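You operate a simulated robot arm through the tools that you are given. There is no shell and no other tool.

You are at the controls of a simulated robot arm. One attempt, no reset.

JOB
Wash the blue lens in the bath for 2 min.
Fine: basket down, lid on; wait till the display says DONE; leave it in.

Only the result counts: the job must be done as asked and must still hold three seconds after the hand-in. Knocking over, shifting, dropping, spilling or breaking anything else fails it. A push-on lid holds only when it is set on centred and level and pressed home; a screw cap is set on level and turned clockwise until tight.

ROBOT AND FRAMES
A 7-joint arm with a two-finger parallel gripper, fixed in place. Base frame: the origin is at the foot of the arm, x ahead of it, y to its left, z up; the work surface is at about z = 862. Units: mm, rad, N and s.
With the tool pointing down near the work surface it reaches from about 300 to 700 mm from the base axis. Its first joint turns from -1.152 to 1.152 rad. Payload 1.57 kg.
Tool frame: the origin (TCP) lies between the finger pads and is the grasp point; the fingertips stand 30 mm ahead of it; z points along the fingers, y is the line along which they close. The gripper opens to 110 mm. The fingers are 24 mm wide and 12 mm thick; the gripper's body (48 by 112 mm) begins 78 mm behind the TCP.
Orientation is told as [roll, pitch, yaw] about the base's x, y, z axes, in that order, counted from this pose: with the fingers straight down and closing along the base's y, the tool's x points along the base's -x, its y along +y and its z along -z.

CONTROLS
- The arm moves only by the tool drive_tool. Its argument "steps" is one flat list of numbers, 7 for each row, row after row: the shift along the tool's x, y, z in mm, then the turn, a rotation vector about the tool's x, y, z in rad, then the gripper command, from -1 (shut) to 1 (fully open), values between in proportion. In form: [x, y, z, wx, wy, wz, claw, x, y, z, wx, wy, wz, claw, ...]. A call has 1 to 20 rows; each row is the pose to reach, as a shift and turn from the pose commanded when the call began, along the tool's axes at that moment. Rows are played at 5 a second. More than 50 mm and 0.15 rad between two rows, or a gripper value outside its range, and nothing of the call is played. Where a pose cannot be reached the arm comes as near as it can. A force on the tool above 40 N (or 10 N above the force at the start of the call, whichever is more), or a blocked arm, ends the call early, and 0.2 s more pass. The fingers move at their own pace (about 108 mm/s each) and stop on an object; they squeeze with about 23 N. The grip force told is the motor's: it shows also when the fingers shut on nothing. Time passes only in rows, and 0.2 s behind the last, so rows that repeat a pose let the fingers close. The reply holds the time, the measured pose of the TCP, the force on the tool along the base axes, the opening and the grip force, in the units named above and with some noise, with the torque about the TCP (base axes, N m) and any sound that the robot's microphone picked up.
- Cameras (640 x 400 px; columns grow to the right, rows downward): "scene" is fixed at [175.7, -406, 1400]; the picture's right is [0.63, -0.77, 0.00], its down [-0.47, -0.39, -0.79] and it looks along [0.61, 0.50, -0.61] (base axes); focal length 289 px, centre (320, 200). "wrist" rides on the gripper at [70, 16, -141] in the tool frame; the picture's right is [-0.23, 0.97, 0.00], its down [-0.85, -0.20, -0.48] and it looks along [-0.47, -0.11, 0.88] (tool axes); focal length 222 px, centre (320, 200). There is no depth. A picture from a camera that has moved, and an enlarged one, comes with that camera's place and axes in the base frame and with its lens.
- grab_frame(camera): a new picture of that camera. The clock stands still meanwhile.
- zoom(camera, box): a new picture of the part [left, top, right, bottom] of that camera's present view, enlarged. The clock stands still meanwhile.
- job_done(): hands the job in; it is judged then, once.

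Places have to be worked out from the pictures, the camera data and where the tool is seen. Open the gripper and draw the arm clear of the work before you hand the job in, unless the task says otherwise.

The tools are called after "Request:" as name(argument=value, ...) on one line, values as JSON. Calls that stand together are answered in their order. drive_tool: Moves the arm, as the interface text tells. Its arguments: {"type":"object","properties":{"steps":{"type":"array","items":{"type":"number"}}},"required":["steps"]} The other tools are called the same way: grab_frame (camera) takes a picture; zoom (camera, box) takes an enlarged picture of a part of a camera's view; job_done () hands the job in.

At the start:

```text
time_s: 0.0
eef_pos: [415.7, 76.0, 1203.8]
tcp_rot: [0.0, 0.001, 0.0]
ft_force: [0.1, -0.3, 0.0]
ft_torque: [0.05, -0.02, 0.01]
width: 110.1
finger_force: 0.0
```

scene: 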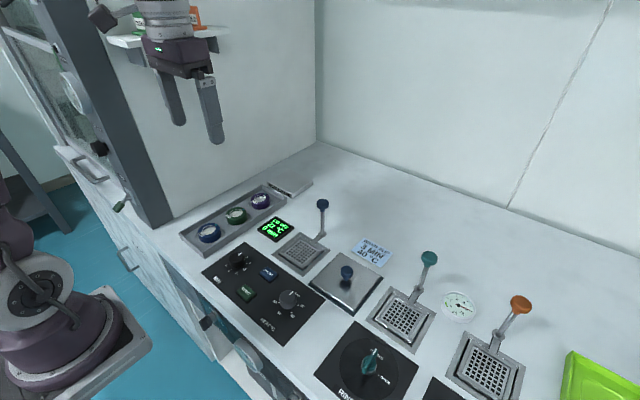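
wrist: 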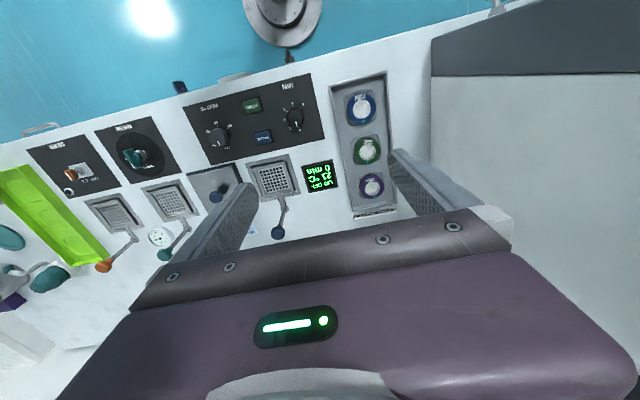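

I see a tray with three lenses, a display, a control panel, baskets and a lid. I zoom in on the details first.

Request:
zoom(camera="scene", box=[170, 170, 410, 350])

Request:
zoom(camera="wrist", box=[170, 70, 410, 250])

Request:
zoom(camera="scene", box=[300, 220, 640, 400])

Request:
zoom(camera="scene", box=[195, 235, 325, 345])

```text
2.22 times, centred on (290, 260) of scene
camera zoom: at [175.7, -406.0, 1400.0], right [0.63, -0.77, 0.0], down [-0.47, -0.39, -0.79], along [0.61, 0.5, -0.61], focal length 643 px, centre (387, 67)
```

zoom: 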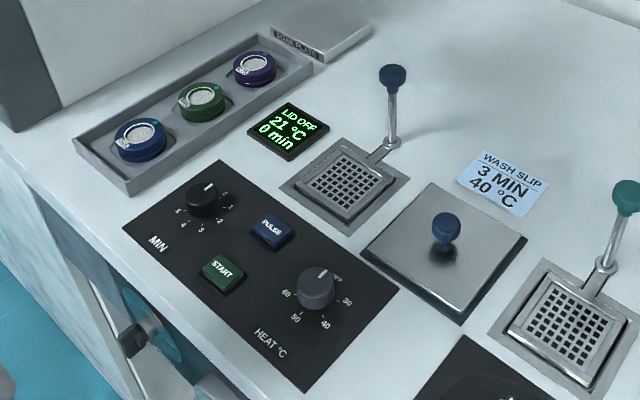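

```text
2.22 times, centred on (290, 160) of wrist
camera zoom: at [346.3, 92.2, 1345.5], right [0.23, 0.97, 0.0], down [0.85, -0.2, 0.48], along [0.47, -0.11, -0.88], focal length 494 px, centre (387, 289)
```

zoom: 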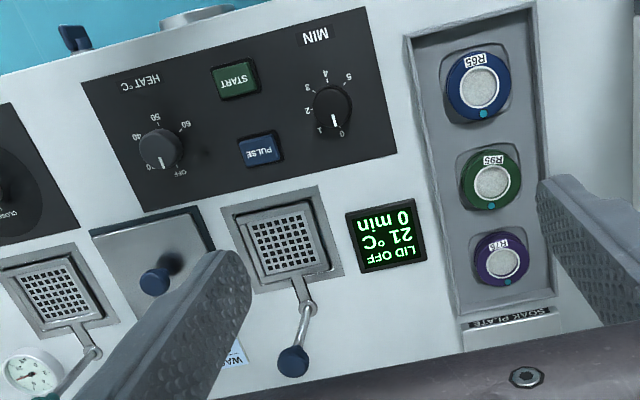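

```text
1.88 times, centred on (470, 310) of scene
camera zoom: at [175.7, -406.0, 1400.0], right [0.63, -0.77, 0.0], down [-0.47, -0.39, -0.79], along [0.61, 0.5, -0.61], focal length 545 px, centre (38, -7)
```

zoom: 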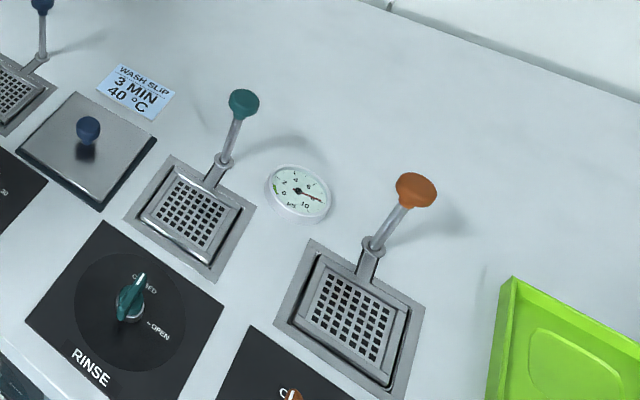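

```text
3.64 times, centred on (260, 290) of scene
camera zoom: at [175.7, -406.0, 1400.0], right [0.63, -0.77, 0.0], down [-0.47, -0.39, -0.79], along [0.61, 0.5, -0.61], focal length 1052 px, centre (538, -127)
```

zoom: 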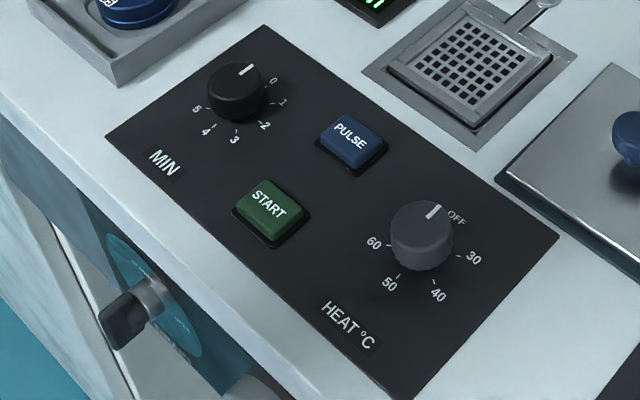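

Working from both pictures, the blue lens is near (412,158), the blue-handled basket near (522,-60), the MIN knob near (399,24) and START near (359,-53). I move the wrist camera closer to see how the basket and lid sit.

Request:
drive_tool(steps=[-4, -26, 26, 0, 0, 0, 1, -8, -53, 52, 0, 0, 0, 1, -12, -80, 78, 0, 0, 0, 1, -14, -106, 104, 0, 0, 0, 1, -14, -106, 104, 0, 0, 0, 1])

Request:
grab_frame(camera="wrist")

Request:
zoom(camera="wrist", box=[200, 100, 440, 250])

Request:
zoom(camera="scene", box=[260, 190, 400, 300])

```text
time_s: 1.2
eef_pos: [430.5, -29.8, 1101.9]
tcp_rot: [-0.001, -0.002, 0.001]
ft_force: [-0.2, 0.0, -0.1]
ft_torque: [0.04, 0.0, -0.01]
width: 110.1
finger_force: 0.0
```

```text
taken
camera wrist: at [360.3, -14.4, 1244.2], right [0.23, 0.97, 0.0], down [0.86, -0.2, 0.48], along [0.47, -0.11, -0.88], focal length 222 px, centre (320, 200)
```

wrist: 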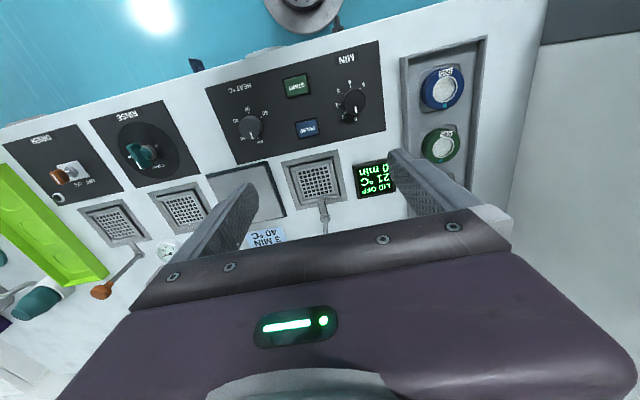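

```text
2.67 times, centred on (320, 175) of wrist
camera zoom: at [360.3, -14.4, 1244.2], right [0.23, 0.97, 0.0], down [0.86, -0.2, 0.48], along [0.47, -0.11, -0.88], focal length 592 px, centre (320, 267)
```

zoom: 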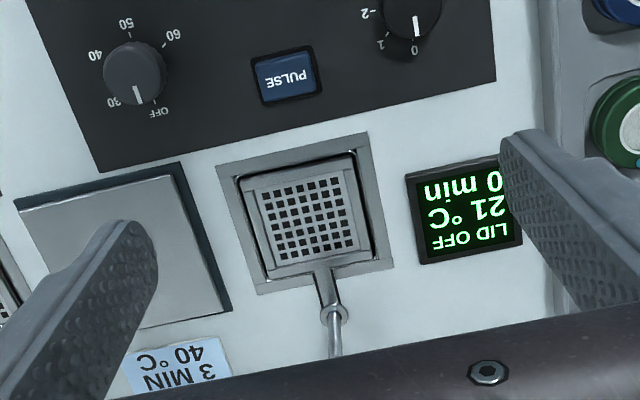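

```text
3.64 times, centred on (330, 245) of scene
camera zoom: at [175.7, -406.0, 1400.0], right [0.63, -0.77, 0.0], down [-0.47, -0.39, -0.79], along [0.61, 0.5, -0.61], focal length 1052 px, centre (284, 36)
```

zoom: 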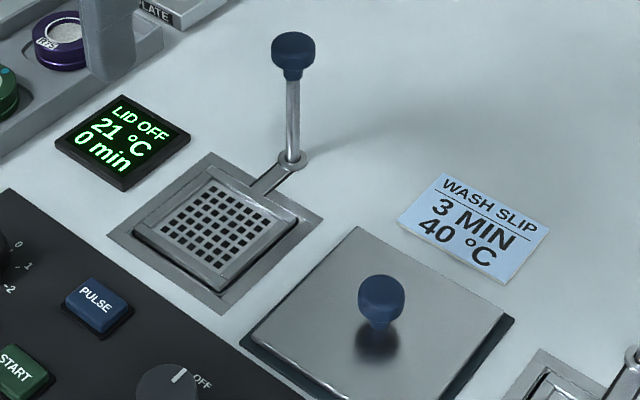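

The basket hangs raised, with a vertical rod and a ball at about (603,-62,962). I move lower over the basket to see its rim and depth.

Request:
drive_tool(steps=[-17, -8, 35, 0, 0, 0, 1, -35, -15, 71, 0, 0, 0, 1, -50, -22, 105, 0, 0, 0, 1, -60, -30, 130, 0, 0, 0, 1, -60, -30, 130, 0, 0, 0, 1])

Request:
grab_frame(camera="wrist")

Request:
zoom(camera="wrist", box=[240, 100, 400, 220])

Request:
grab_frame(camera="scene")

```text
time_s: 2.4
eef_pos: [490.1, -59.1, 970.0]
tcp_rot: [0.001, 0.0, -0.003]
ft_force: [0.0, -0.3, -0.2]
ft_torque: [0.0, 0.01, 0.0]
width: 110.1
finger_force: 0.0
```

```text
taken
camera wrist: at [419.5, -45.1, 1111.5], right [0.23, 0.97, 0.0], down [0.85, -0.2, 0.48], along [0.47, -0.11, -0.88], focal length 222 px, centre (320, 200)
```

wrist: 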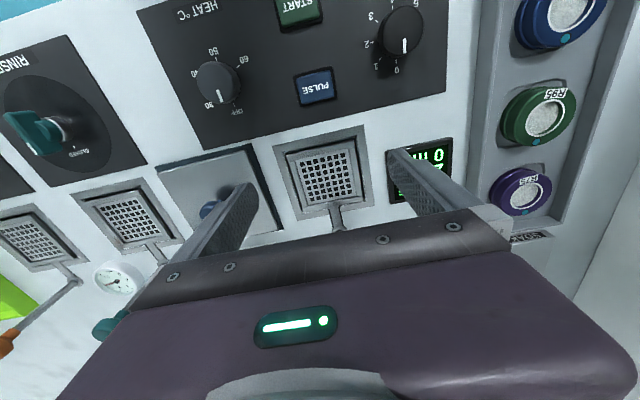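

```text
3.33 times, centred on (320, 160) of wrist
camera zoom: at [419.5, -45.1, 1111.5], right [0.23, 0.97, 0.0], down [0.85, -0.2, 0.48], along [0.47, -0.11, -0.88], focal length 740 px, centre (320, 333)
```

zoom: 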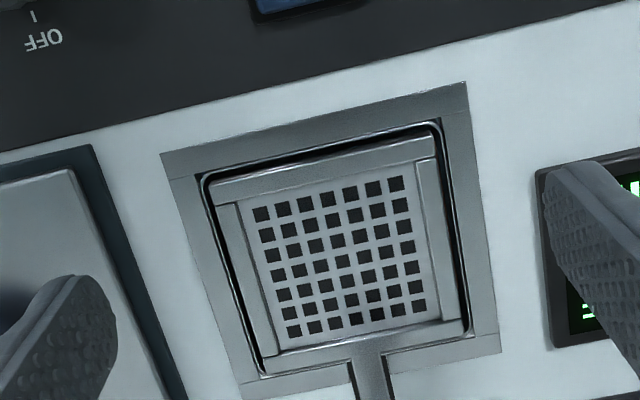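

```text
taken
```

scene: 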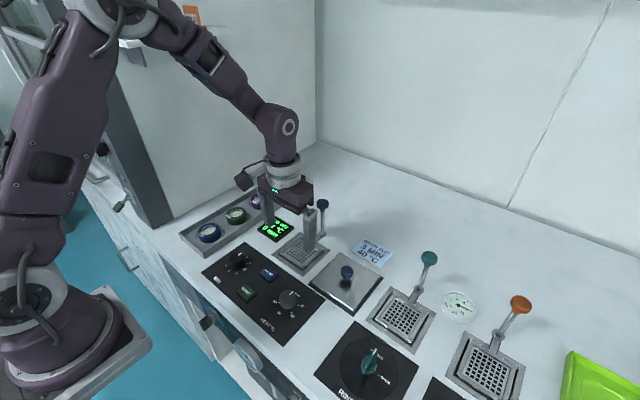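

The bath collar is a square of about 103 mm centred at (524,-61), and the basket is about 76 mm outside with a slightly recessed mesh floor. Next I look closely at the blue lens in its tray.

Request:
drive_tool(steps=[0, 0, -30, 0, 0, 0, 1, 20, 40, -40, 0, 0, 0, 1, 40, 80, -40, 0, 0, 0, 1, 60, 120, -30, 0, 0, 0, 1, 80, 160, -20, 0, 0, 0, 1, 95, 195, 0, 0, 0, 0, 1, 95, 210, 0, 0, 0, 0, 1, 95, 210, 0, 0, 0, 0, 1])

Request:
grab_frame(camera="wrist")

Request:
zoom(camera="wrist", box=[240, 100, 400, 220])

Request:
zoom(camera="scene", box=[170, 170, 290, 260])

```text
time_s: 4.2
eef_pos: [396.2, 151.9, 969.7]
tcp_rot: [0.001, 0.0, -0.002]
ft_force: [-0.8, -0.4, -0.8]
ft_torque: [0.0, 0.05, -0.02]
width: 109.9
finger_force: 0.1
```

```text
taken
camera wrist: at [326.0, 166.8, 1111.1], right [0.23, 0.97, 0.0], down [0.85, -0.2, 0.48], along [0.47, -0.11, -0.88], focal length 222 px, centre (320, 200)
```

wrist: 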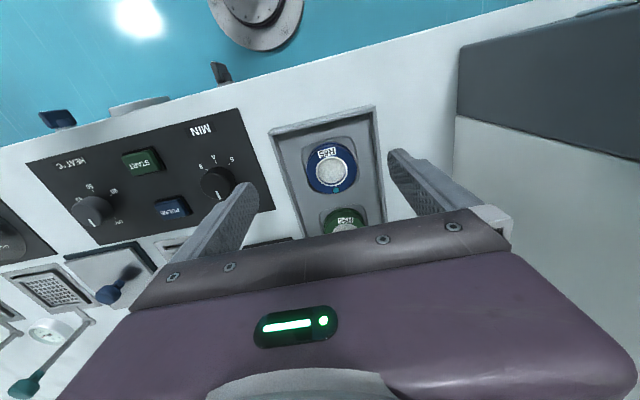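

```text
3.33 times, centred on (320, 160) of wrist
camera zoom: at [326.0, 166.8, 1111.1], right [0.23, 0.97, 0.0], down [0.85, -0.2, 0.48], along [0.47, -0.11, -0.88], focal length 740 px, centre (320, 333)
```

zoom: 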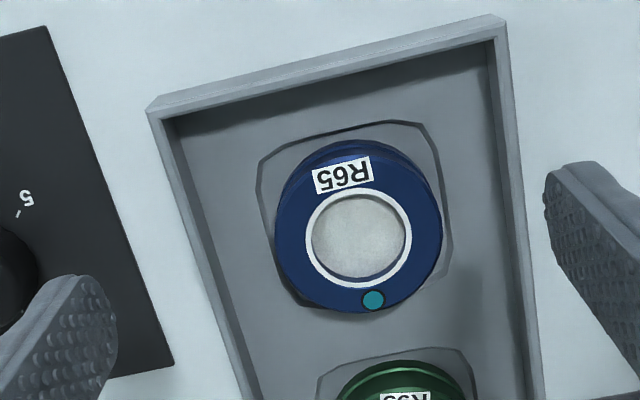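

```text
4.44 times, centred on (230, 215) of scene
camera zoom: at [175.7, -406.0, 1400.0], right [0.63, -0.77, 0.0], down [-0.47, -0.39, -0.79], along [0.61, 0.5, -0.61], focal length 1286 px, centre (720, 133)
```

zoom: 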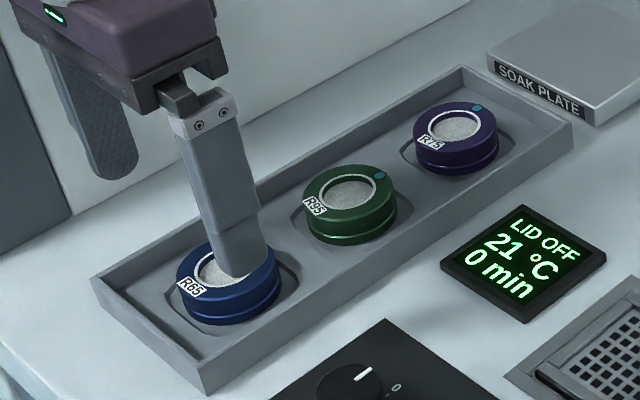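

The blue lens top is at about (415,159,883), diameter about 54 mm, with roughly 20 mm to the tray's side walls. I zoom on the unobstructed basket to judge its wall height.

Request:
zoom(camera="scene", box=[264, 220, 344, 280])

Request:
zoom(camera="scene", box=[300, 240, 400, 320])

Request:
zoom(camera="scene", box=[180, 200, 260, 260])

Request:
zoom(camera="scene", box=[360, 240, 560, 400])

```text
6.67 times, centred on (304, 250) of scene
camera zoom: at [175.7, -406.0, 1400.0], right [0.63, -0.77, 0.0], down [-0.47, -0.39, -0.79], along [0.61, 0.5, -0.61], focal length 1929 px, centre (427, -133)
```

zoom: 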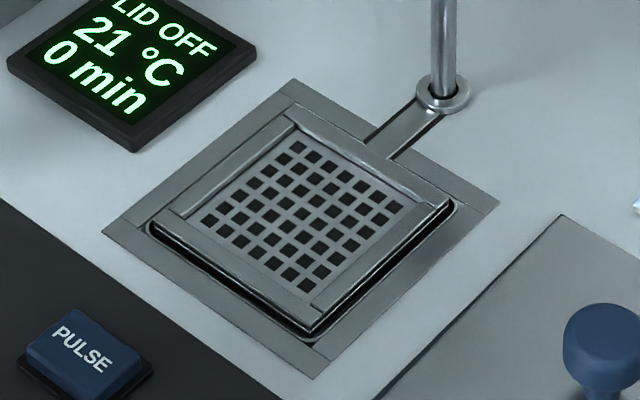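

```text
5.00 times, centred on (350, 280) of scene
camera zoom: at [175.7, -406.0, 1400.0], right [0.63, -0.77, 0.0], down [-0.47, -0.39, -0.79], along [0.61, 0.5, -0.61], focal length 1447 px, centre (170, -200)
```

zoom: 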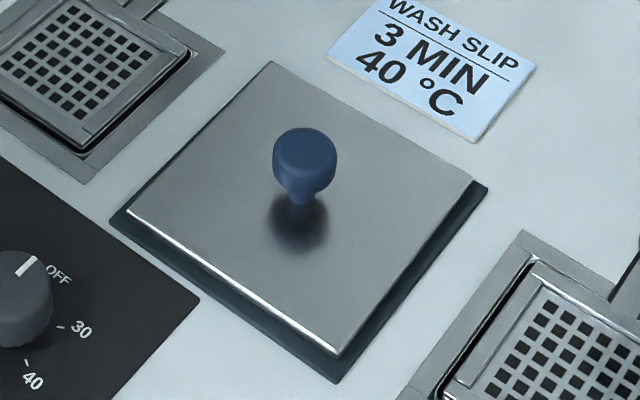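

```text
6.67 times, centred on (220, 230) of scene
camera zoom: at [175.7, -406.0, 1400.0], right [0.63, -0.77, 0.0], down [-0.47, -0.39, -0.79], along [0.61, 0.5, -0.61], focal length 1929 px, centre (987, 0)
```

zoom: 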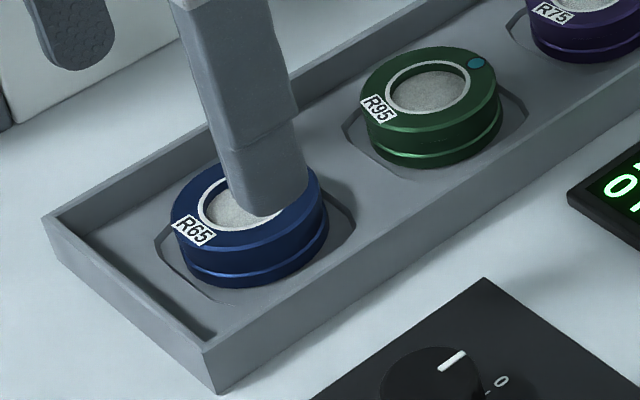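

```text
2.50 times, centred on (460, 320) of scene
camera zoom: at [175.7, -406.0, 1400.0], right [0.63, -0.77, 0.0], down [-0.47, -0.39, -0.79], along [0.61, 0.5, -0.61], focal length 723 px, centre (-30, -100)
```

zoom: 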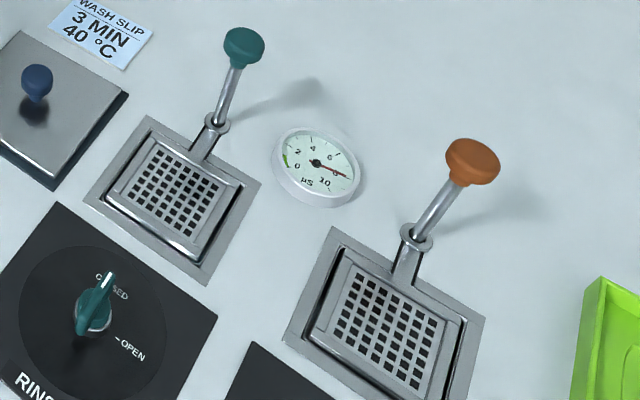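

The basket is shallow with low walls, and its rod slides down through a guide. The lens fits its floor (about 66 mm), so I pre-open to about 68 mm and lower around the blue lens at (415,159), tips stopping around z 874.

Request:
drive_tool(steps=[-10, 5, 10, 0, 0, 0, 0.236, -20, 9, 20, 0, 0, 0, 0.236, -20, 9, 35, 0, 0, 0, 0.236, -20, 9, 45, 0, 0, 0, 0.236, -20, 9, 45, 0, 0, 0, 0.236])

Request:
zoom(camera="wrist", box=[200, 80, 440, 260])

Request:
zoom(camera="scene", box=[160, 180, 260, 260])

```text
time_s: 5.4
eef_pos: [415.0, 159.5, 924.1]
tcp_rot: [0.0, 0.001, 0.001]
ft_force: [-0.2, 0.2, 0.3]
ft_torque: [0.0, 0.01, -0.01]
width: 68.0
finger_force: 0.1
```

```text
2.22 times, centred on (320, 170) of wrist
camera zoom: at [344.5, 174.3, 1066.7], right [0.23, 0.97, 0.0], down [0.86, -0.2, 0.48], along [0.47, -0.11, -0.88], focal length 494 px, centre (320, 267)
```

zoom: 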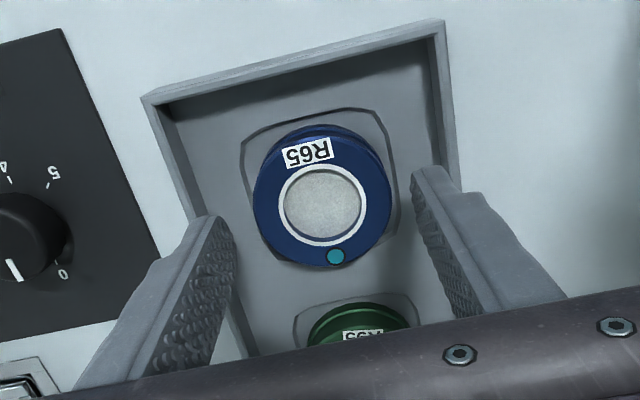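

```text
5.00 times, centred on (210, 220) of scene
camera zoom: at [175.7, -406.0, 1400.0], right [0.63, -0.77, 0.0], down [-0.47, -0.39, -0.79], along [0.61, 0.5, -0.61], focal length 1447 px, centre (870, 100)
```

zoom: 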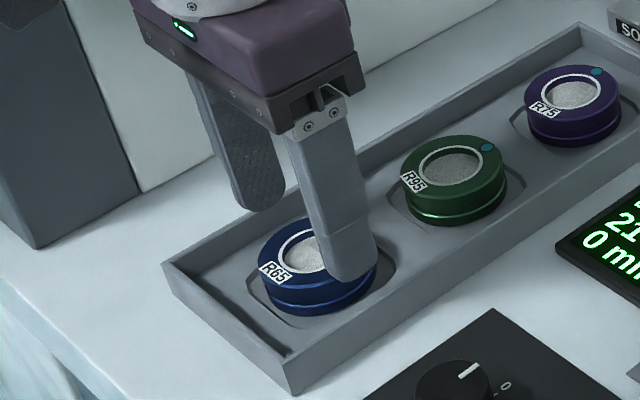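

The lens centre measures (416,158), matching the tool. I lower 20 mm and close.

Request:
drive_tool(steps=[0, 0, 10, 0, 0, 0, 0.236, -1, -1, 20, 0, 0, 0, 0.236, -1, -1, 20, 0, 0, 0, 0.236, -1, -1, 20, 0, 0, 0, -0.2, -1, -1, 20, 0, 0, 0, -0.2, -1, -1, 20, 0, 0, 0, -0.2, -1, -1, 20, 0, 0, 0, -0.2])

Request:
zoom(camera="scene", box=[160, 180, 260, 260])

```text
time_s: 7.0
eef_pos: [415.3, 158.1, 905.6]
tcp_rot: [0.0, -0.001, 0.0]
ft_force: [0.1, -0.1, 0.3]
ft_torque: [-0.03, 0.0, 0.03]
width: 53.7
finger_force: 23.1
```

```text
5.00 times, centred on (210, 220) of scene
camera zoom: at [175.7, -406.0, 1400.0], right [0.63, -0.77, 0.0], down [-0.47, -0.39, -0.79], along [0.61, 0.5, -0.61], focal length 1447 px, centre (870, 100)
```

zoom: 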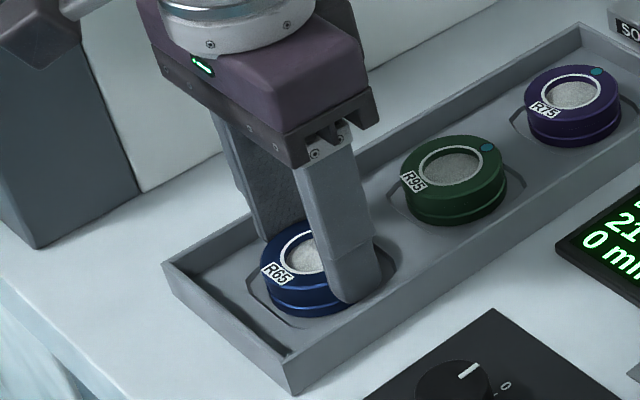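

The lens is gripped at 53.7 mm. I lift it straight up 60 mm and check.

Request:
drive_tool(steps=[0, 0, -10, 0, 0, 0, -0.4, 0, 0, -30, 0, 0, 0, -0.4, 0, 0, -60, 0, 0, 0, -0.4, 0, 0, -60, 0, 0, 0, -0.4])

Request:
zoom(camera="scene", box=[160, 160, 280, 260])

Request:
grab_frame(camera="wrist")

```text
time_s: 8.0
eef_pos: [413.7, 157.4, 964.0]
tcp_rot: [0.0, -0.001, 0.002]
ft_force: [0.3, 0.0, -1.1]
ft_torque: [-0.02, -0.02, 0.01]
width: 53.7
finger_force: 23.2
```

```text
4.00 times, centred on (220, 210) of scene
camera zoom: at [175.7, -406.0, 1400.0], right [0.63, -0.77, 0.0], down [-0.47, -0.39, -0.79], along [0.61, 0.5, -0.61], focal length 1158 px, centre (720, 160)
```

zoom: 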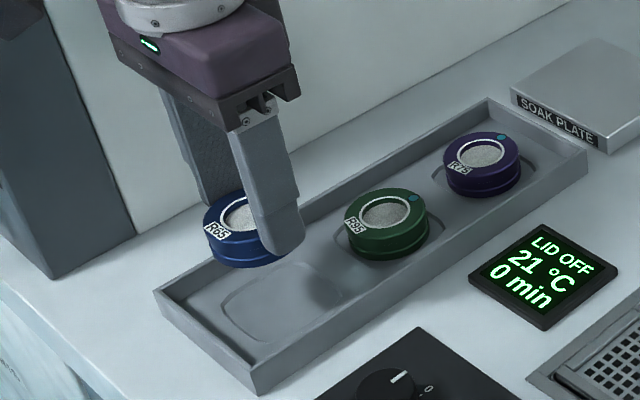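

```text
taken
camera wrist: at [343.5, 173.0, 1105.4], right [0.23, 0.97, 0.0], down [0.86, -0.2, 0.48], along [0.47, -0.11, -0.88], focal length 222 px, centre (320, 200)
```

wrist: 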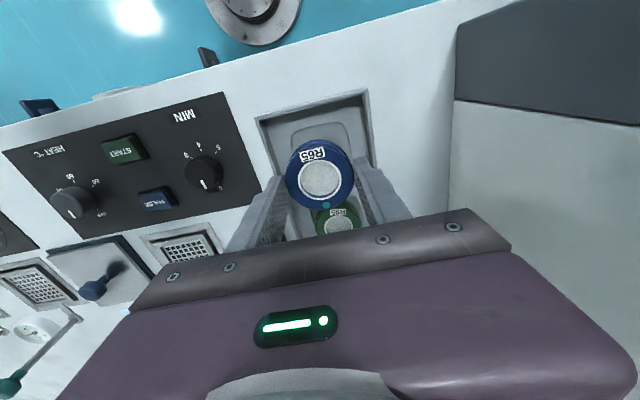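

The lens is held level. I carry it over to the basket at (523.5,-61) and stop a little above.

Request:
drive_tool(steps=[-9, -18, 0, 0, 0, 0, -0.4, -25, -50, 0, 0, 0, 0, -0.4, -43, -86, 0, 0, 0, 0, -0.4, -60, -122, 0, 0, 0, 0, -0.4, -77, -158, 0, 0, 0, 0, -0.4, -95, -194, 0, 0, 0, 0, -0.4, -107, -219, 5, 0, 0, 0, -0.4, -107, -219, 20, 0, 0, 0, -0.4, -107, -219, 30, 0, 0, 0, -0.4, -107, -219, 30, 0, 0, 0, -0.4])

Request:
zoom(camera="wrist", box=[200, 80, 440, 260])

Request:
zoom(camera="scene", box=[254, 190, 374, 290])

```text
time_s: 10.2
eef_pos: [524.3, -61.9, 936.8]
tcp_rot: [0.0, 0.0, 0.0]
ft_force: [-0.5, 0.3, -0.2]
ft_torque: [-0.02, 0.01, -0.02]
width: 53.6
finger_force: 23.3
```

```text
2.22 times, centred on (320, 170) of wrist
camera zoom: at [453.6, -47.1, 1078.4], right [0.23, 0.97, 0.0], down [0.85, -0.2, 0.48], along [0.47, -0.11, -0.88], focal length 494 px, centre (320, 267)
```

zoom: 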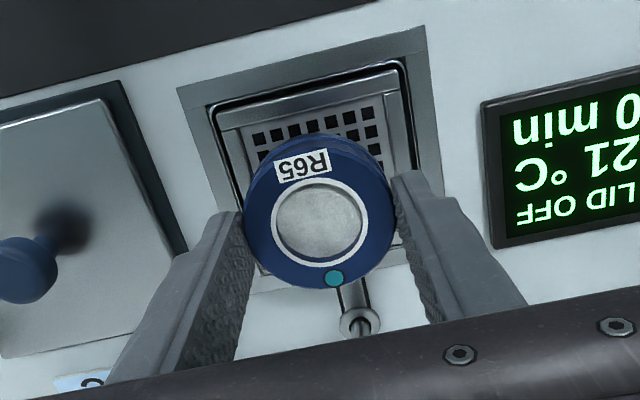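

```text
4.00 times, centred on (314, 240) of scene
camera zoom: at [175.7, -406.0, 1400.0], right [0.63, -0.77, 0.0], down [-0.47, -0.39, -0.79], along [0.61, 0.5, -0.61], focal length 1158 px, centre (344, 40)
```

zoom: 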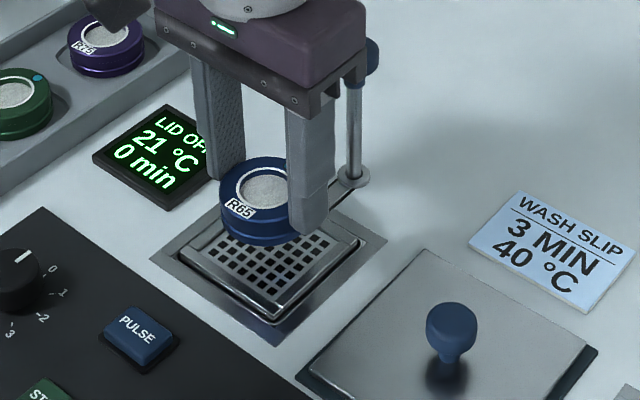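

Measured in the same picture, the basket centre is about (525,-60.5) and the lens about (523,-63). I correct by +1.5 in x and +2 in y and lower to 12 mm above expected seating.

Request:
drive_tool(steps=[-1.5, 2, 5, 0, 0, 0, -0.4, -1.5, 2, 14, 0, 0, 0, -0.4, -1.5, 2, 20, 0, 0, 0, -0.4, -1.5, 2, 20, 0, 0, 0, -0.4])

Request:
zoom(camera="wrist", box=[240, 100, 400, 220])

Request:
zoom(camera="scene", box=[264, 215, 344, 275])

```text
time_s: 11.2
eef_pos: [524.4, -59.5, 916.7]
tcp_rot: [0.001, -0.001, 0.0]
ft_force: [0.4, -0.4, -0.7]
ft_torque: [0.01, 0.01, 0.01]
width: 53.8
finger_force: 23.2
```

```text
3.33 times, centred on (320, 160) of wrist
camera zoom: at [454.4, -43.6, 1056.9], right [0.23, 0.97, 0.0], down [0.85, -0.2, 0.48], along [0.47, -0.11, -0.88], focal length 740 px, centre (320, 333)
```

zoom: 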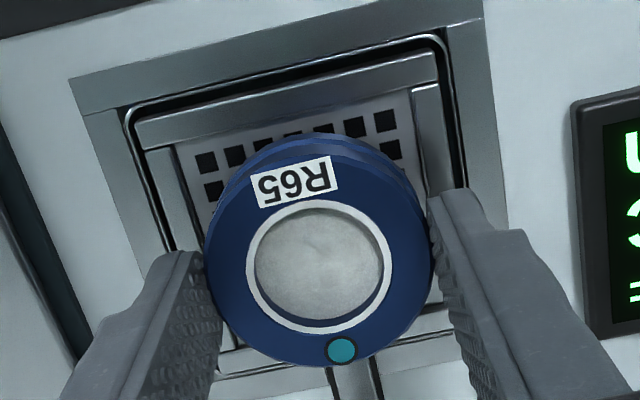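

```text
6.67 times, centred on (304, 245) of scene
camera zoom: at [175.7, -406.0, 1400.0], right [0.63, -0.77, 0.0], down [-0.47, -0.39, -0.79], along [0.61, 0.5, -0.61], focal length 1929 px, centre (427, -100)
```

zoom: 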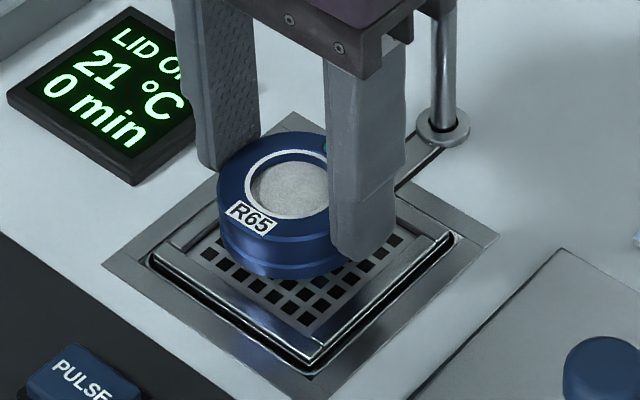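

Lens is now centred over the basket. I lower slowly in small steps, watching the force.

Request:
drive_tool(steps=[0, 0, 3, 0, 0, 0, -0.4, 0, 0, 6, 0, 0, 0, -0.4, 0, 0, 8, 0, 0, 0, -0.4, 0, 0, 9, 0, 0, 0, -0.4, 0, 0, 9, 0, 0, 0, -0.4])

Request:
zoom(camera="scene", box=[264, 215, 344, 275])

```text
time_s: 12.4
eef_pos: [525.8, -58.5, 906.0]
tcp_rot: [0.0, 0.0, -0.001]
ft_force: [-0.9, -0.1, 0.3]
ft_torque: [0.03, 0.06, 0.02]
width: 53.9
finger_force: 22.5
```

```text
6.67 times, centred on (304, 245) of scene
camera zoom: at [175.7, -406.0, 1400.0], right [0.63, -0.77, 0.0], down [-0.47, -0.39, -0.79], along [0.61, 0.5, -0.61], focal length 1929 px, centre (427, -100)
```

zoom: 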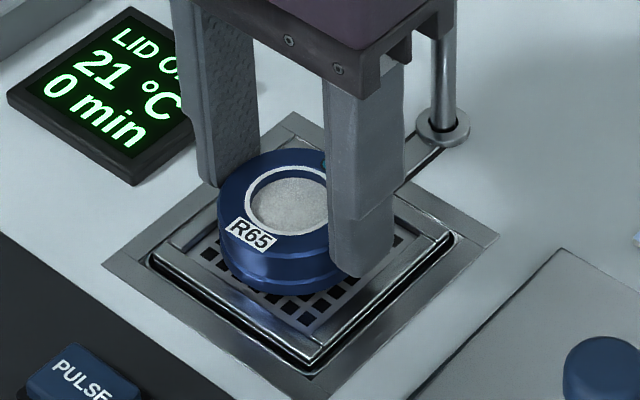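

No contact yet; I continue 3 mm at a time.

Request:
drive_tool(steps=[0, 0, 1.5, 0, 0, 0, -0.4, 0, 0, 3, 0, 0, 0, -0.4, 0, 0, 3, 0, 0, 0, -0.4])

Request:
zoom(camera="scene", box=[264, 215, 344, 275])

Request:
zoom(camera="wrist", box=[240, 100, 400, 220])

```text
time_s: 13.2
eef_pos: [524.3, -58.7, 903.1]
tcp_rot: [-0.001, -0.001, 0.0]
ft_force: [-0.3, 0.5, 0.5]
ft_torque: [-0.01, -0.05, 0.0]
width: 53.7
finger_force: 22.8
```

```text
6.67 times, centred on (304, 245) of scene
camera zoom: at [175.7, -406.0, 1400.0], right [0.63, -0.77, 0.0], down [-0.47, -0.39, -0.79], along [0.61, 0.5, -0.61], focal length 1929 px, centre (427, -100)
```

zoom: 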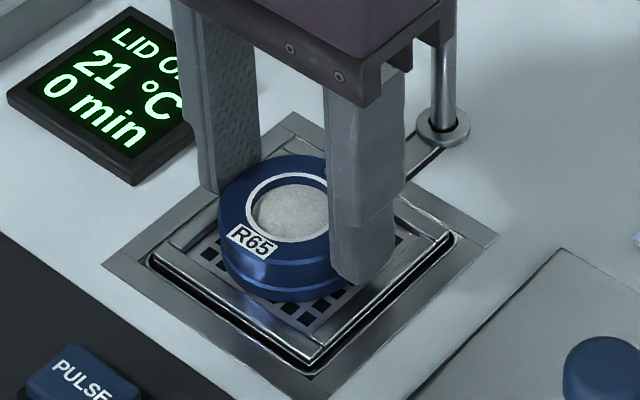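

```text
3.33 times, centred on (320, 160) of wrist
camera zoom: at [454.4, -43.1, 1044.7], right [0.23, 0.97, 0.0], down [0.85, -0.2, 0.48], along [0.47, -0.11, -0.88], focal length 740 px, centre (320, 333)
```

zoom: 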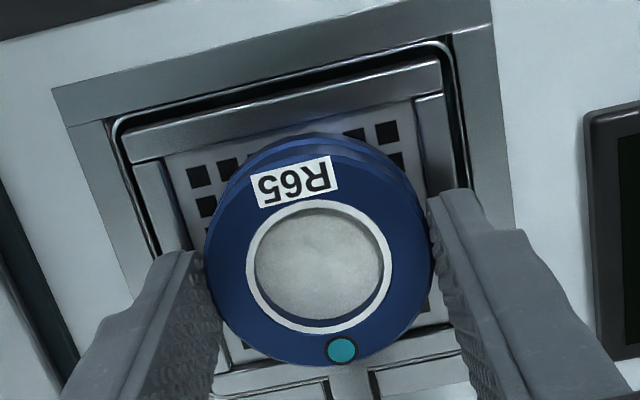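

Still free and centred. Lower another few mm.

Request:
drive_tool(steps=[0, -0.5, 1.5, 0, 0, 0, -0.4, 0, -0.5, 3, 0, 0, 0, -0.4, 0, -0.5, 3, 0, 0, 0, -0.4])

Request:
zoom(camera="scene", box=[264, 215, 344, 275])

```text
time_s: 14.0
eef_pos: [525.7, -59.2, 901.2]
tcp_rot: [0.0, 0.0, -0.001]
ft_force: [-0.5, -0.1, 0.5]
ft_torque: [0.02, 0.0, 0.0]
width: 53.6
finger_force: 22.8
```

```text
6.67 times, centred on (304, 245) of scene
camera zoom: at [175.7, -406.0, 1400.0], right [0.63, -0.77, 0.0], down [-0.47, -0.39, -0.79], along [0.61, 0.5, -0.61], focal length 1929 px, centre (427, -100)
```

zoom: 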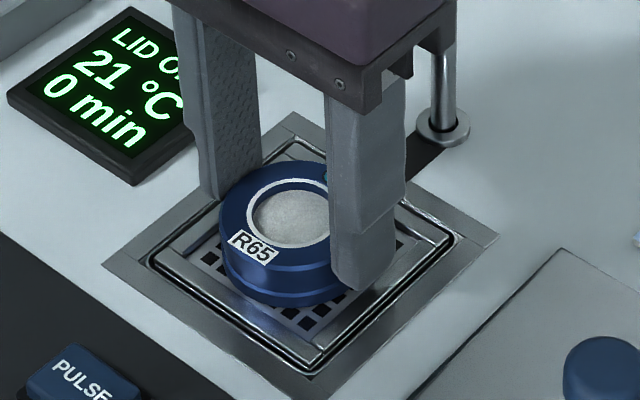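

The basket has just begun to sink with the lens, so the lens is on the mesh. I open the fingers slightly and rise.

Request:
drive_tool(steps=[0, 0, 0, 0, 0, 0, 0.2, 0, 0, 0, 0, 0, 0, 0.2, 0, 0, -10, 0, 0, 0, 0.2, 0, 0, -30, 0, 0, 0, 0.2, 0, 0, -60, 0, 0, 0, 0.2, 0, 0, -95, 0, 0, 0, 0.2, 0, 0, -95, 0, 0, 0, 0.2])

Request:
zoom(camera="scene", box=[264, 190, 364, 275])

Request:
zoom(camera="wrist", box=[200, 80, 440, 260])

```text
time_s: 15.6
eef_pos: [521.7, -56.6, 997.0]
tcp_rot: [-0.001, 0.001, 0.001]
ft_force: [-0.3, -0.7, -0.3]
ft_torque: [-0.01, 0.01, -0.01]
width: 66.0
finger_force: 0.0
```

```text
4.71 times, centred on (314, 232) of scene
camera zoom: at [175.7, -406.0, 1400.0], right [0.63, -0.77, 0.0], down [-0.47, -0.39, -0.79], along [0.61, 0.5, -0.61], focal length 1362 px, centre (348, 47)
```

zoom: 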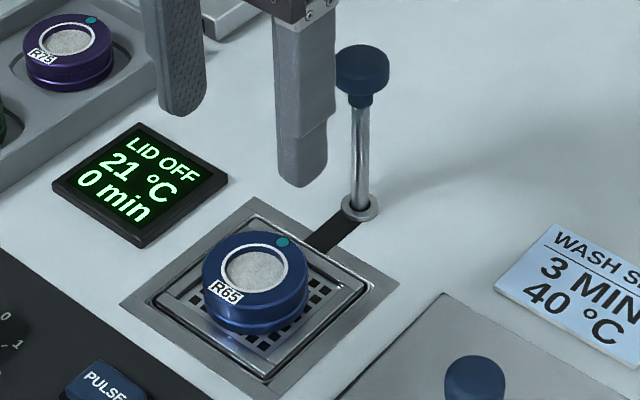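

```text
2.22 times, centred on (320, 170) of wrist
camera zoom: at [452.0, -41.4, 1138.6], right [0.23, 0.97, 0.0], down [0.85, -0.2, 0.48], along [0.47, -0.11, -0.88], focal length 494 px, centre (320, 267)
```

zoom: 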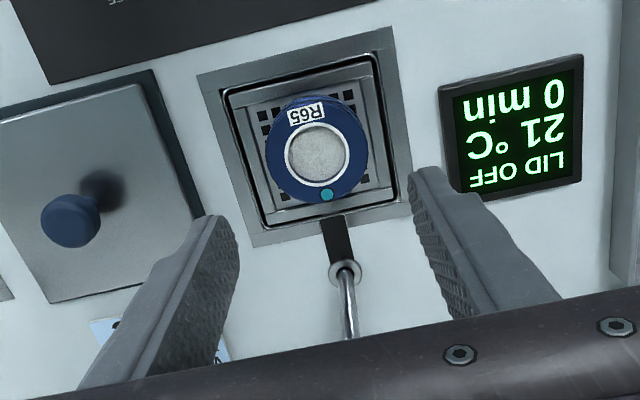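

The lens sits centred in the basket. Now I close the fingers and go above the blue ball of the basket rod at about (603,-61), to push it down.

Request:
drive_tool(steps=[0, 0, -20, 0, 0, 0, -0.5, 0, 0, -40, 0, 0, 0, -1, -25, 0, -45, 0, 0, 0, -1, -55, -1, -45, 0, 0, 0, -1, -78.5, -1.5, -45, 0, 0, 0, -1, -78.5, -1.5, -45, 0, 0, 0, -1, -78.5, -1.5, -45, 0, 0, 0, -1])

Request:
zoom(camera="scene", box=[264, 150, 384, 240])

Request:
grab_frame(camera="wrist")

```text
time_s: 17.2
eef_pos: [602.4, -58.7, 1040.8]
tcp_rot: [-0.001, -0.001, -0.002]
ft_force: [0.2, 0.8, 0.2]
ft_torque: [0.0, 0.0, 0.0]
width: 0.2
finger_force: 21.4
```

```text
4.44 times, centred on (324, 195) of scene
camera zoom: at [175.7, -406.0, 1400.0], right [0.63, -0.77, 0.0], down [-0.47, -0.39, -0.79], along [0.61, 0.5, -0.61], focal length 1286 px, centre (302, 222)
```

zoom: 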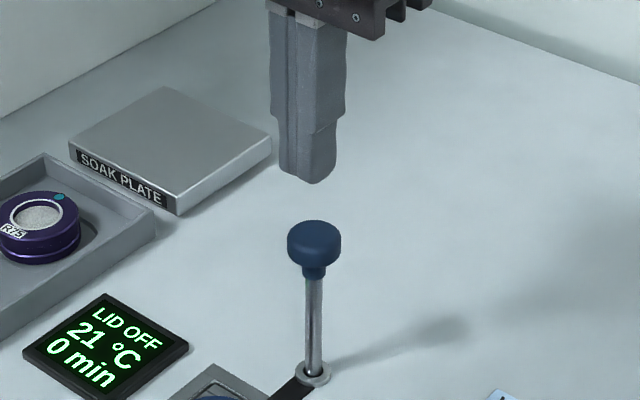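

```text
taken
camera wrist: at [532.7, -44.6, 1181.3], right [0.23, 0.97, 0.0], down [0.86, -0.2, 0.48], along [0.47, -0.11, -0.88], focal length 222 px, centre (320, 200)
```

wrist: 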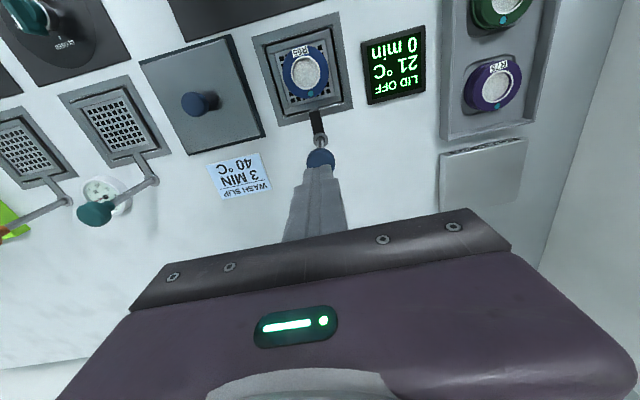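

The ball is at about (605,-61.5,957), and my tips are slightly off, so I correct (+2,-2.5) and lower to push the ball down the first part.

Request:
drive_tool(steps=[-2, -2.5, 0, 0, 0, 0, -1, -2, -2.5, 20, 0, 0, 0, -1, -2, -2.5, 35, 0, 0, 0, -1, -2, -2.5, 42, 0, 0, 0, -1, -2, -2.5, 47, 0, 0, 0, -1, -2, -2.5, 52, 0, 0, 0, -1, -2, -2.5, 57, 0, 0, 0, -1, -2, -2.5, 57, 0, 0, 0, -1])

Request:
zoom(camera="scene", box=[264, 170, 384, 270])

```text
time_s: 19.0
eef_pos: [606.4, -63.8, 983.9]
tcp_rot: [0.001, 0.0, 0.001]
ft_force: [-0.1, 0.0, -1.1]
ft_torque: [-0.03, -0.05, -0.02]
width: 0.3
finger_force: 21.5
```

```text
4.00 times, centred on (324, 220) of scene
camera zoom: at [175.7, -406.0, 1400.0], right [0.63, -0.77, 0.0], down [-0.47, -0.39, -0.79], along [0.61, 0.5, -0.61], focal length 1158 px, centre (304, 120)
```

zoom: 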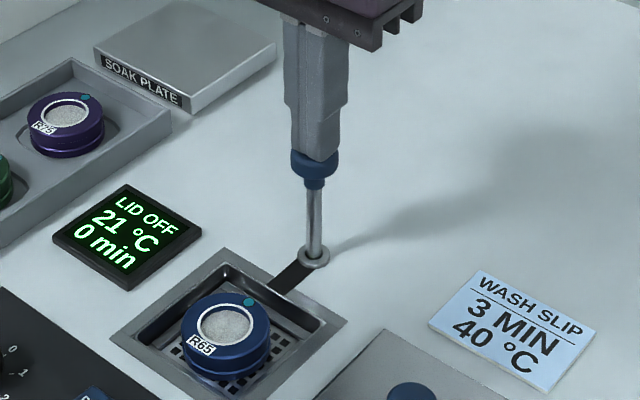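

The basket slides down smoothly. I keep pushing in small steps.

Request:
drive_tool(steps=[0, 0, 5, 0, 0, 0, -1, 0, 0, 10, 0, 0, 0, -1, 0, 0, 15, 0, 0, 0, -1, 0, 0, 20, 0, 0, 0, -1, 0, 0, 25, 0, 0, 0, -1, 0, 0, 25, 0, 0, 0, -1])

Request:
zoom(camera="scene", box=[264, 180, 384, 280])

```text
time_s: 20.4
eef_pos: [604.9, -63.4, 960.5]
tcp_rot: [0.001, -0.001, 0.0]
ft_force: [0.0, -0.6, 0.3]
ft_torque: [0.02, 0.02, -0.04]
width: 0.0
finger_force: 21.2
```

```text
4.00 times, centred on (324, 230) of scene
camera zoom: at [175.7, -406.0, 1400.0], right [0.63, -0.77, 0.0], down [-0.47, -0.39, -0.79], along [0.61, 0.5, -0.61], focal length 1158 px, centre (304, 80)
```

zoom: 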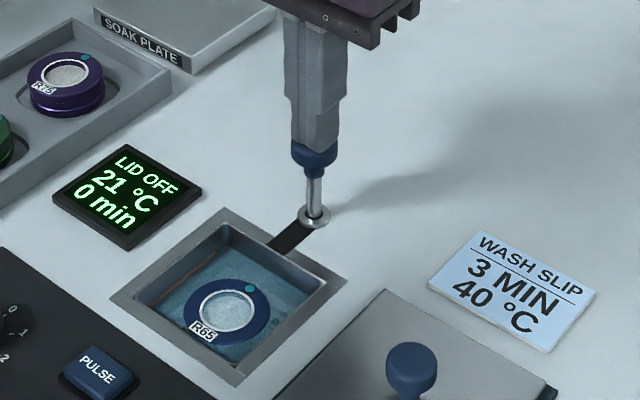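

The lens is at water level; more travel remains. I continue pushing until it bottoms.

Request:
drive_tool(steps=[0, 0, 5, 0, 0, 0, -1, 0, 0, 9, 0, 0, 0, -1, 0, 0, 13, 0, 0, 0, -1, 0, 0, 16, 0, 0, 0, -1, 0, 0, 19, 0, 0, 0, -1, 0, 0, 19, 0, 0, 0, -1])

Request:
zoom(camera="scene", box=[264, 180, 384, 280])

```text
time_s: 21.8
eef_pos: [604.0, -62.5, 940.1]
tcp_rot: [0.001, -0.002, 0.0]
ft_force: [-2.3, 0.3, 16.6]
ft_torque: [0.02, 0.27, -0.02]
width: 0.0
finger_force: 21.6
```

```text
4.00 times, centred on (324, 230) of scene
camera zoom: at [175.3, -405.9, 1400.1], right [0.63, -0.77, 0.0], down [-0.47, -0.39, -0.79], along [0.61, 0.5, -0.61], focal length 1158 px, centre (304, 80)
```

zoom: 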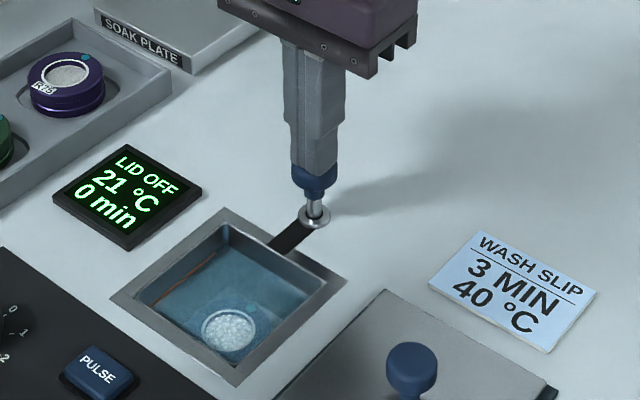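

A 16.6 N reaction says it has reached its stop. I press 1.5 mm more to confirm, then withdraw up.

Request:
drive_tool(steps=[0, 0, 1.5, 0, 0, 0, -1, 0, 0, 1.5, 0, 0, 0, -1])

```text
time_s: 22.5
eef_pos: [603.2, -63.1, 940.3]
tcp_rot: [-0.002, 0.0, 0.0]
ft_force: [-4.9, 1.7, 7.0]
ft_torque: [0.05, 0.24, 0.05]
width: 0.0
finger_force: 21.5
stopped in row 2: the force on the tool passed its limit at 41 N (the readings are from after the stop); the commanded pose is now the measured one
```

It is at the hard stop. I rise and check that the basket stays down, then look at the lid.

Request:
drive_tool(steps=[0, 0, -10, 0, 0, 0, -1, 0, 0, -40, 0, 0, 0, -1, 0, 0, -80, 0, 0, 0, -1, 20, -10, -110, 0, 0, 0, -0.5, 50, -30, -110, 0, 0, 0, 0, 85, -55, -110, 0, 0, 0, 0, 110, -80, -110, 0, 0, 0, 0, 110, -80, -110, 0, 0, 0, 0])

Request:
zoom(camera="scene", box=[264, 200, 404, 310])

Request:
grab_frame(camera="wrist")

Request:
zoom(camera="wrist", box=[200, 80, 440, 260])

```text
time_s: 24.3
eef_pos: [494.7, -142.7, 1047.9]
tcp_rot: [-0.002, -0.001, 0.002]
ft_force: [-0.9, 0.2, -0.2]
ft_torque: [0.0, 0.01, -0.05]
width: 54.9
finger_force: 0.1
```

```text
3.64 times, centred on (334, 255) of scene
camera zoom: at [175.7, -406.0, 1400.0], right [0.63, -0.77, 0.0], down [-0.47, -0.39, -0.79], along [0.61, 0.5, -0.61], focal length 1052 px, centre (269, 0)
```

zoom: 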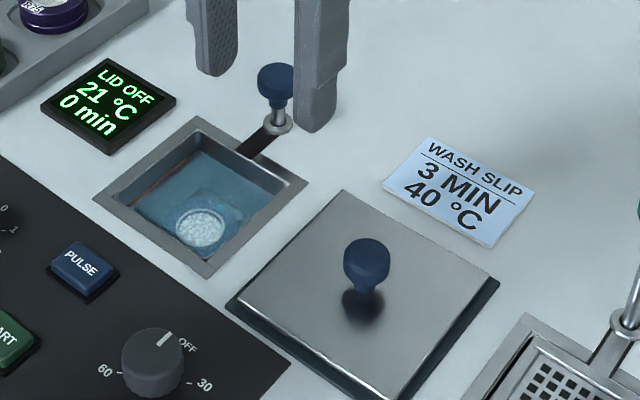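

```text
taken
camera wrist: at [423.9, -126.3, 1189.5], right [0.23, 0.97, 0.0], down [0.85, -0.2, 0.48], along [0.47, -0.11, -0.88], focal length 222 px, centre (320, 200)
```

wrist: 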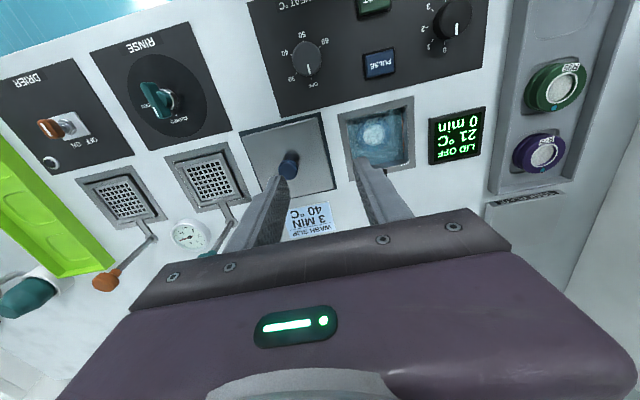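

```text
2.22 times, centred on (320, 170) of wrist
camera zoom: at [423.9, -126.3, 1189.5], right [0.23, 0.97, 0.0], down [0.85, -0.2, 0.48], along [0.47, -0.11, -0.88], focal length 494 px, centre (320, 267)
```

zoom: 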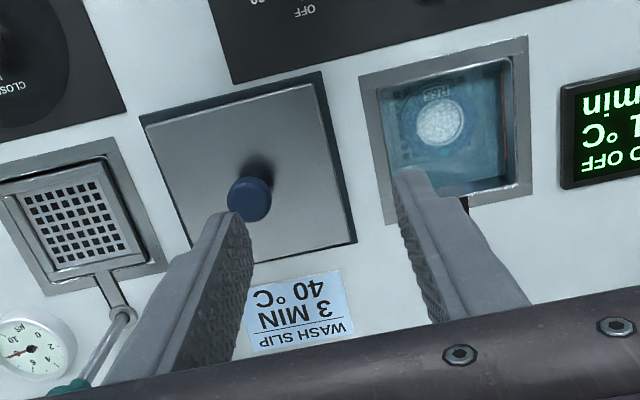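

The basket stays down. The lid's knob is at about (524,-196,892); I move nearer to measure the lid precisely.

Request:
drive_tool(steps=[-6, -25, 25, 0, 0, 0, 0.1, -12, -47, 50, 0, 0, 0, 0.1, -12, -47, 80, 0, 0, 0, 0.1, -12, -47, 80, 0, 0, 0, 0.1])

Request:
grab_frame(camera="wrist")

Request:
zoom(camera="wrist", box=[200, 80, 440, 260])

Request:
zoom(camera="scene", box=[264, 220, 404, 330])

```text
time_s: 25.3
eef_pos: [505.1, -189.8, 968.5]
tcp_rot: [-0.001, -0.002, 0.001]
ft_force: [0.4, -0.5, 1.0]
ft_torque: [0.01, -0.03, -0.04]
width: 60.6
finger_force: 0.0
```

```text
taken
camera wrist: at [435.2, -174.4, 1109.4], right [0.23, 0.97, 0.0], down [0.85, -0.2, 0.48], along [0.47, -0.11, -0.88], focal length 222 px, centre (320, 200)
```

wrist: 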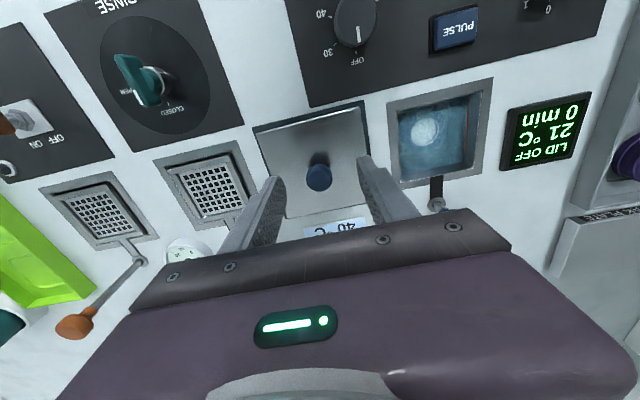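

```text
2.22 times, centred on (320, 170) of wrist
camera zoom: at [435.2, -174.4, 1109.4], right [0.23, 0.97, 0.0], down [0.85, -0.2, 0.48], along [0.47, -0.11, -0.88], focal length 494 px, centre (320, 267)
```

zoom: 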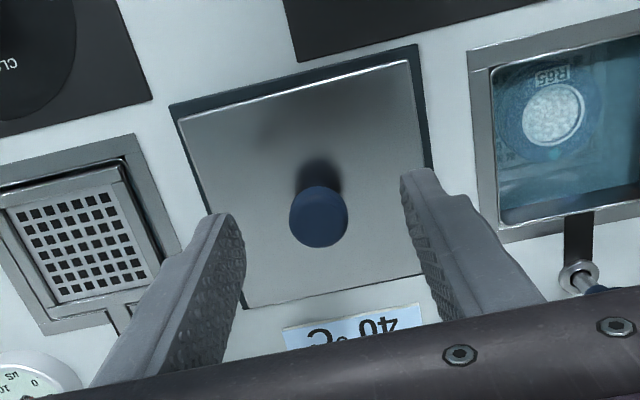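

```text
3.64 times, centred on (334, 275) of scene
camera zoom: at [175.7, -406.0, 1400.0], right [0.63, -0.77, 0.0], down [-0.47, -0.39, -0.79], along [0.61, 0.5, -0.61], focal length 1052 px, centre (269, -73)
```

zoom: 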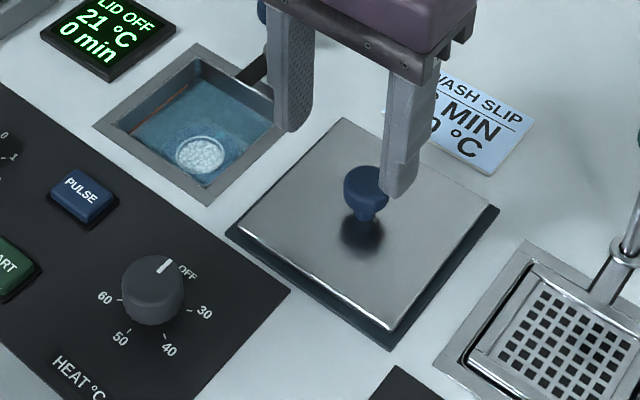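

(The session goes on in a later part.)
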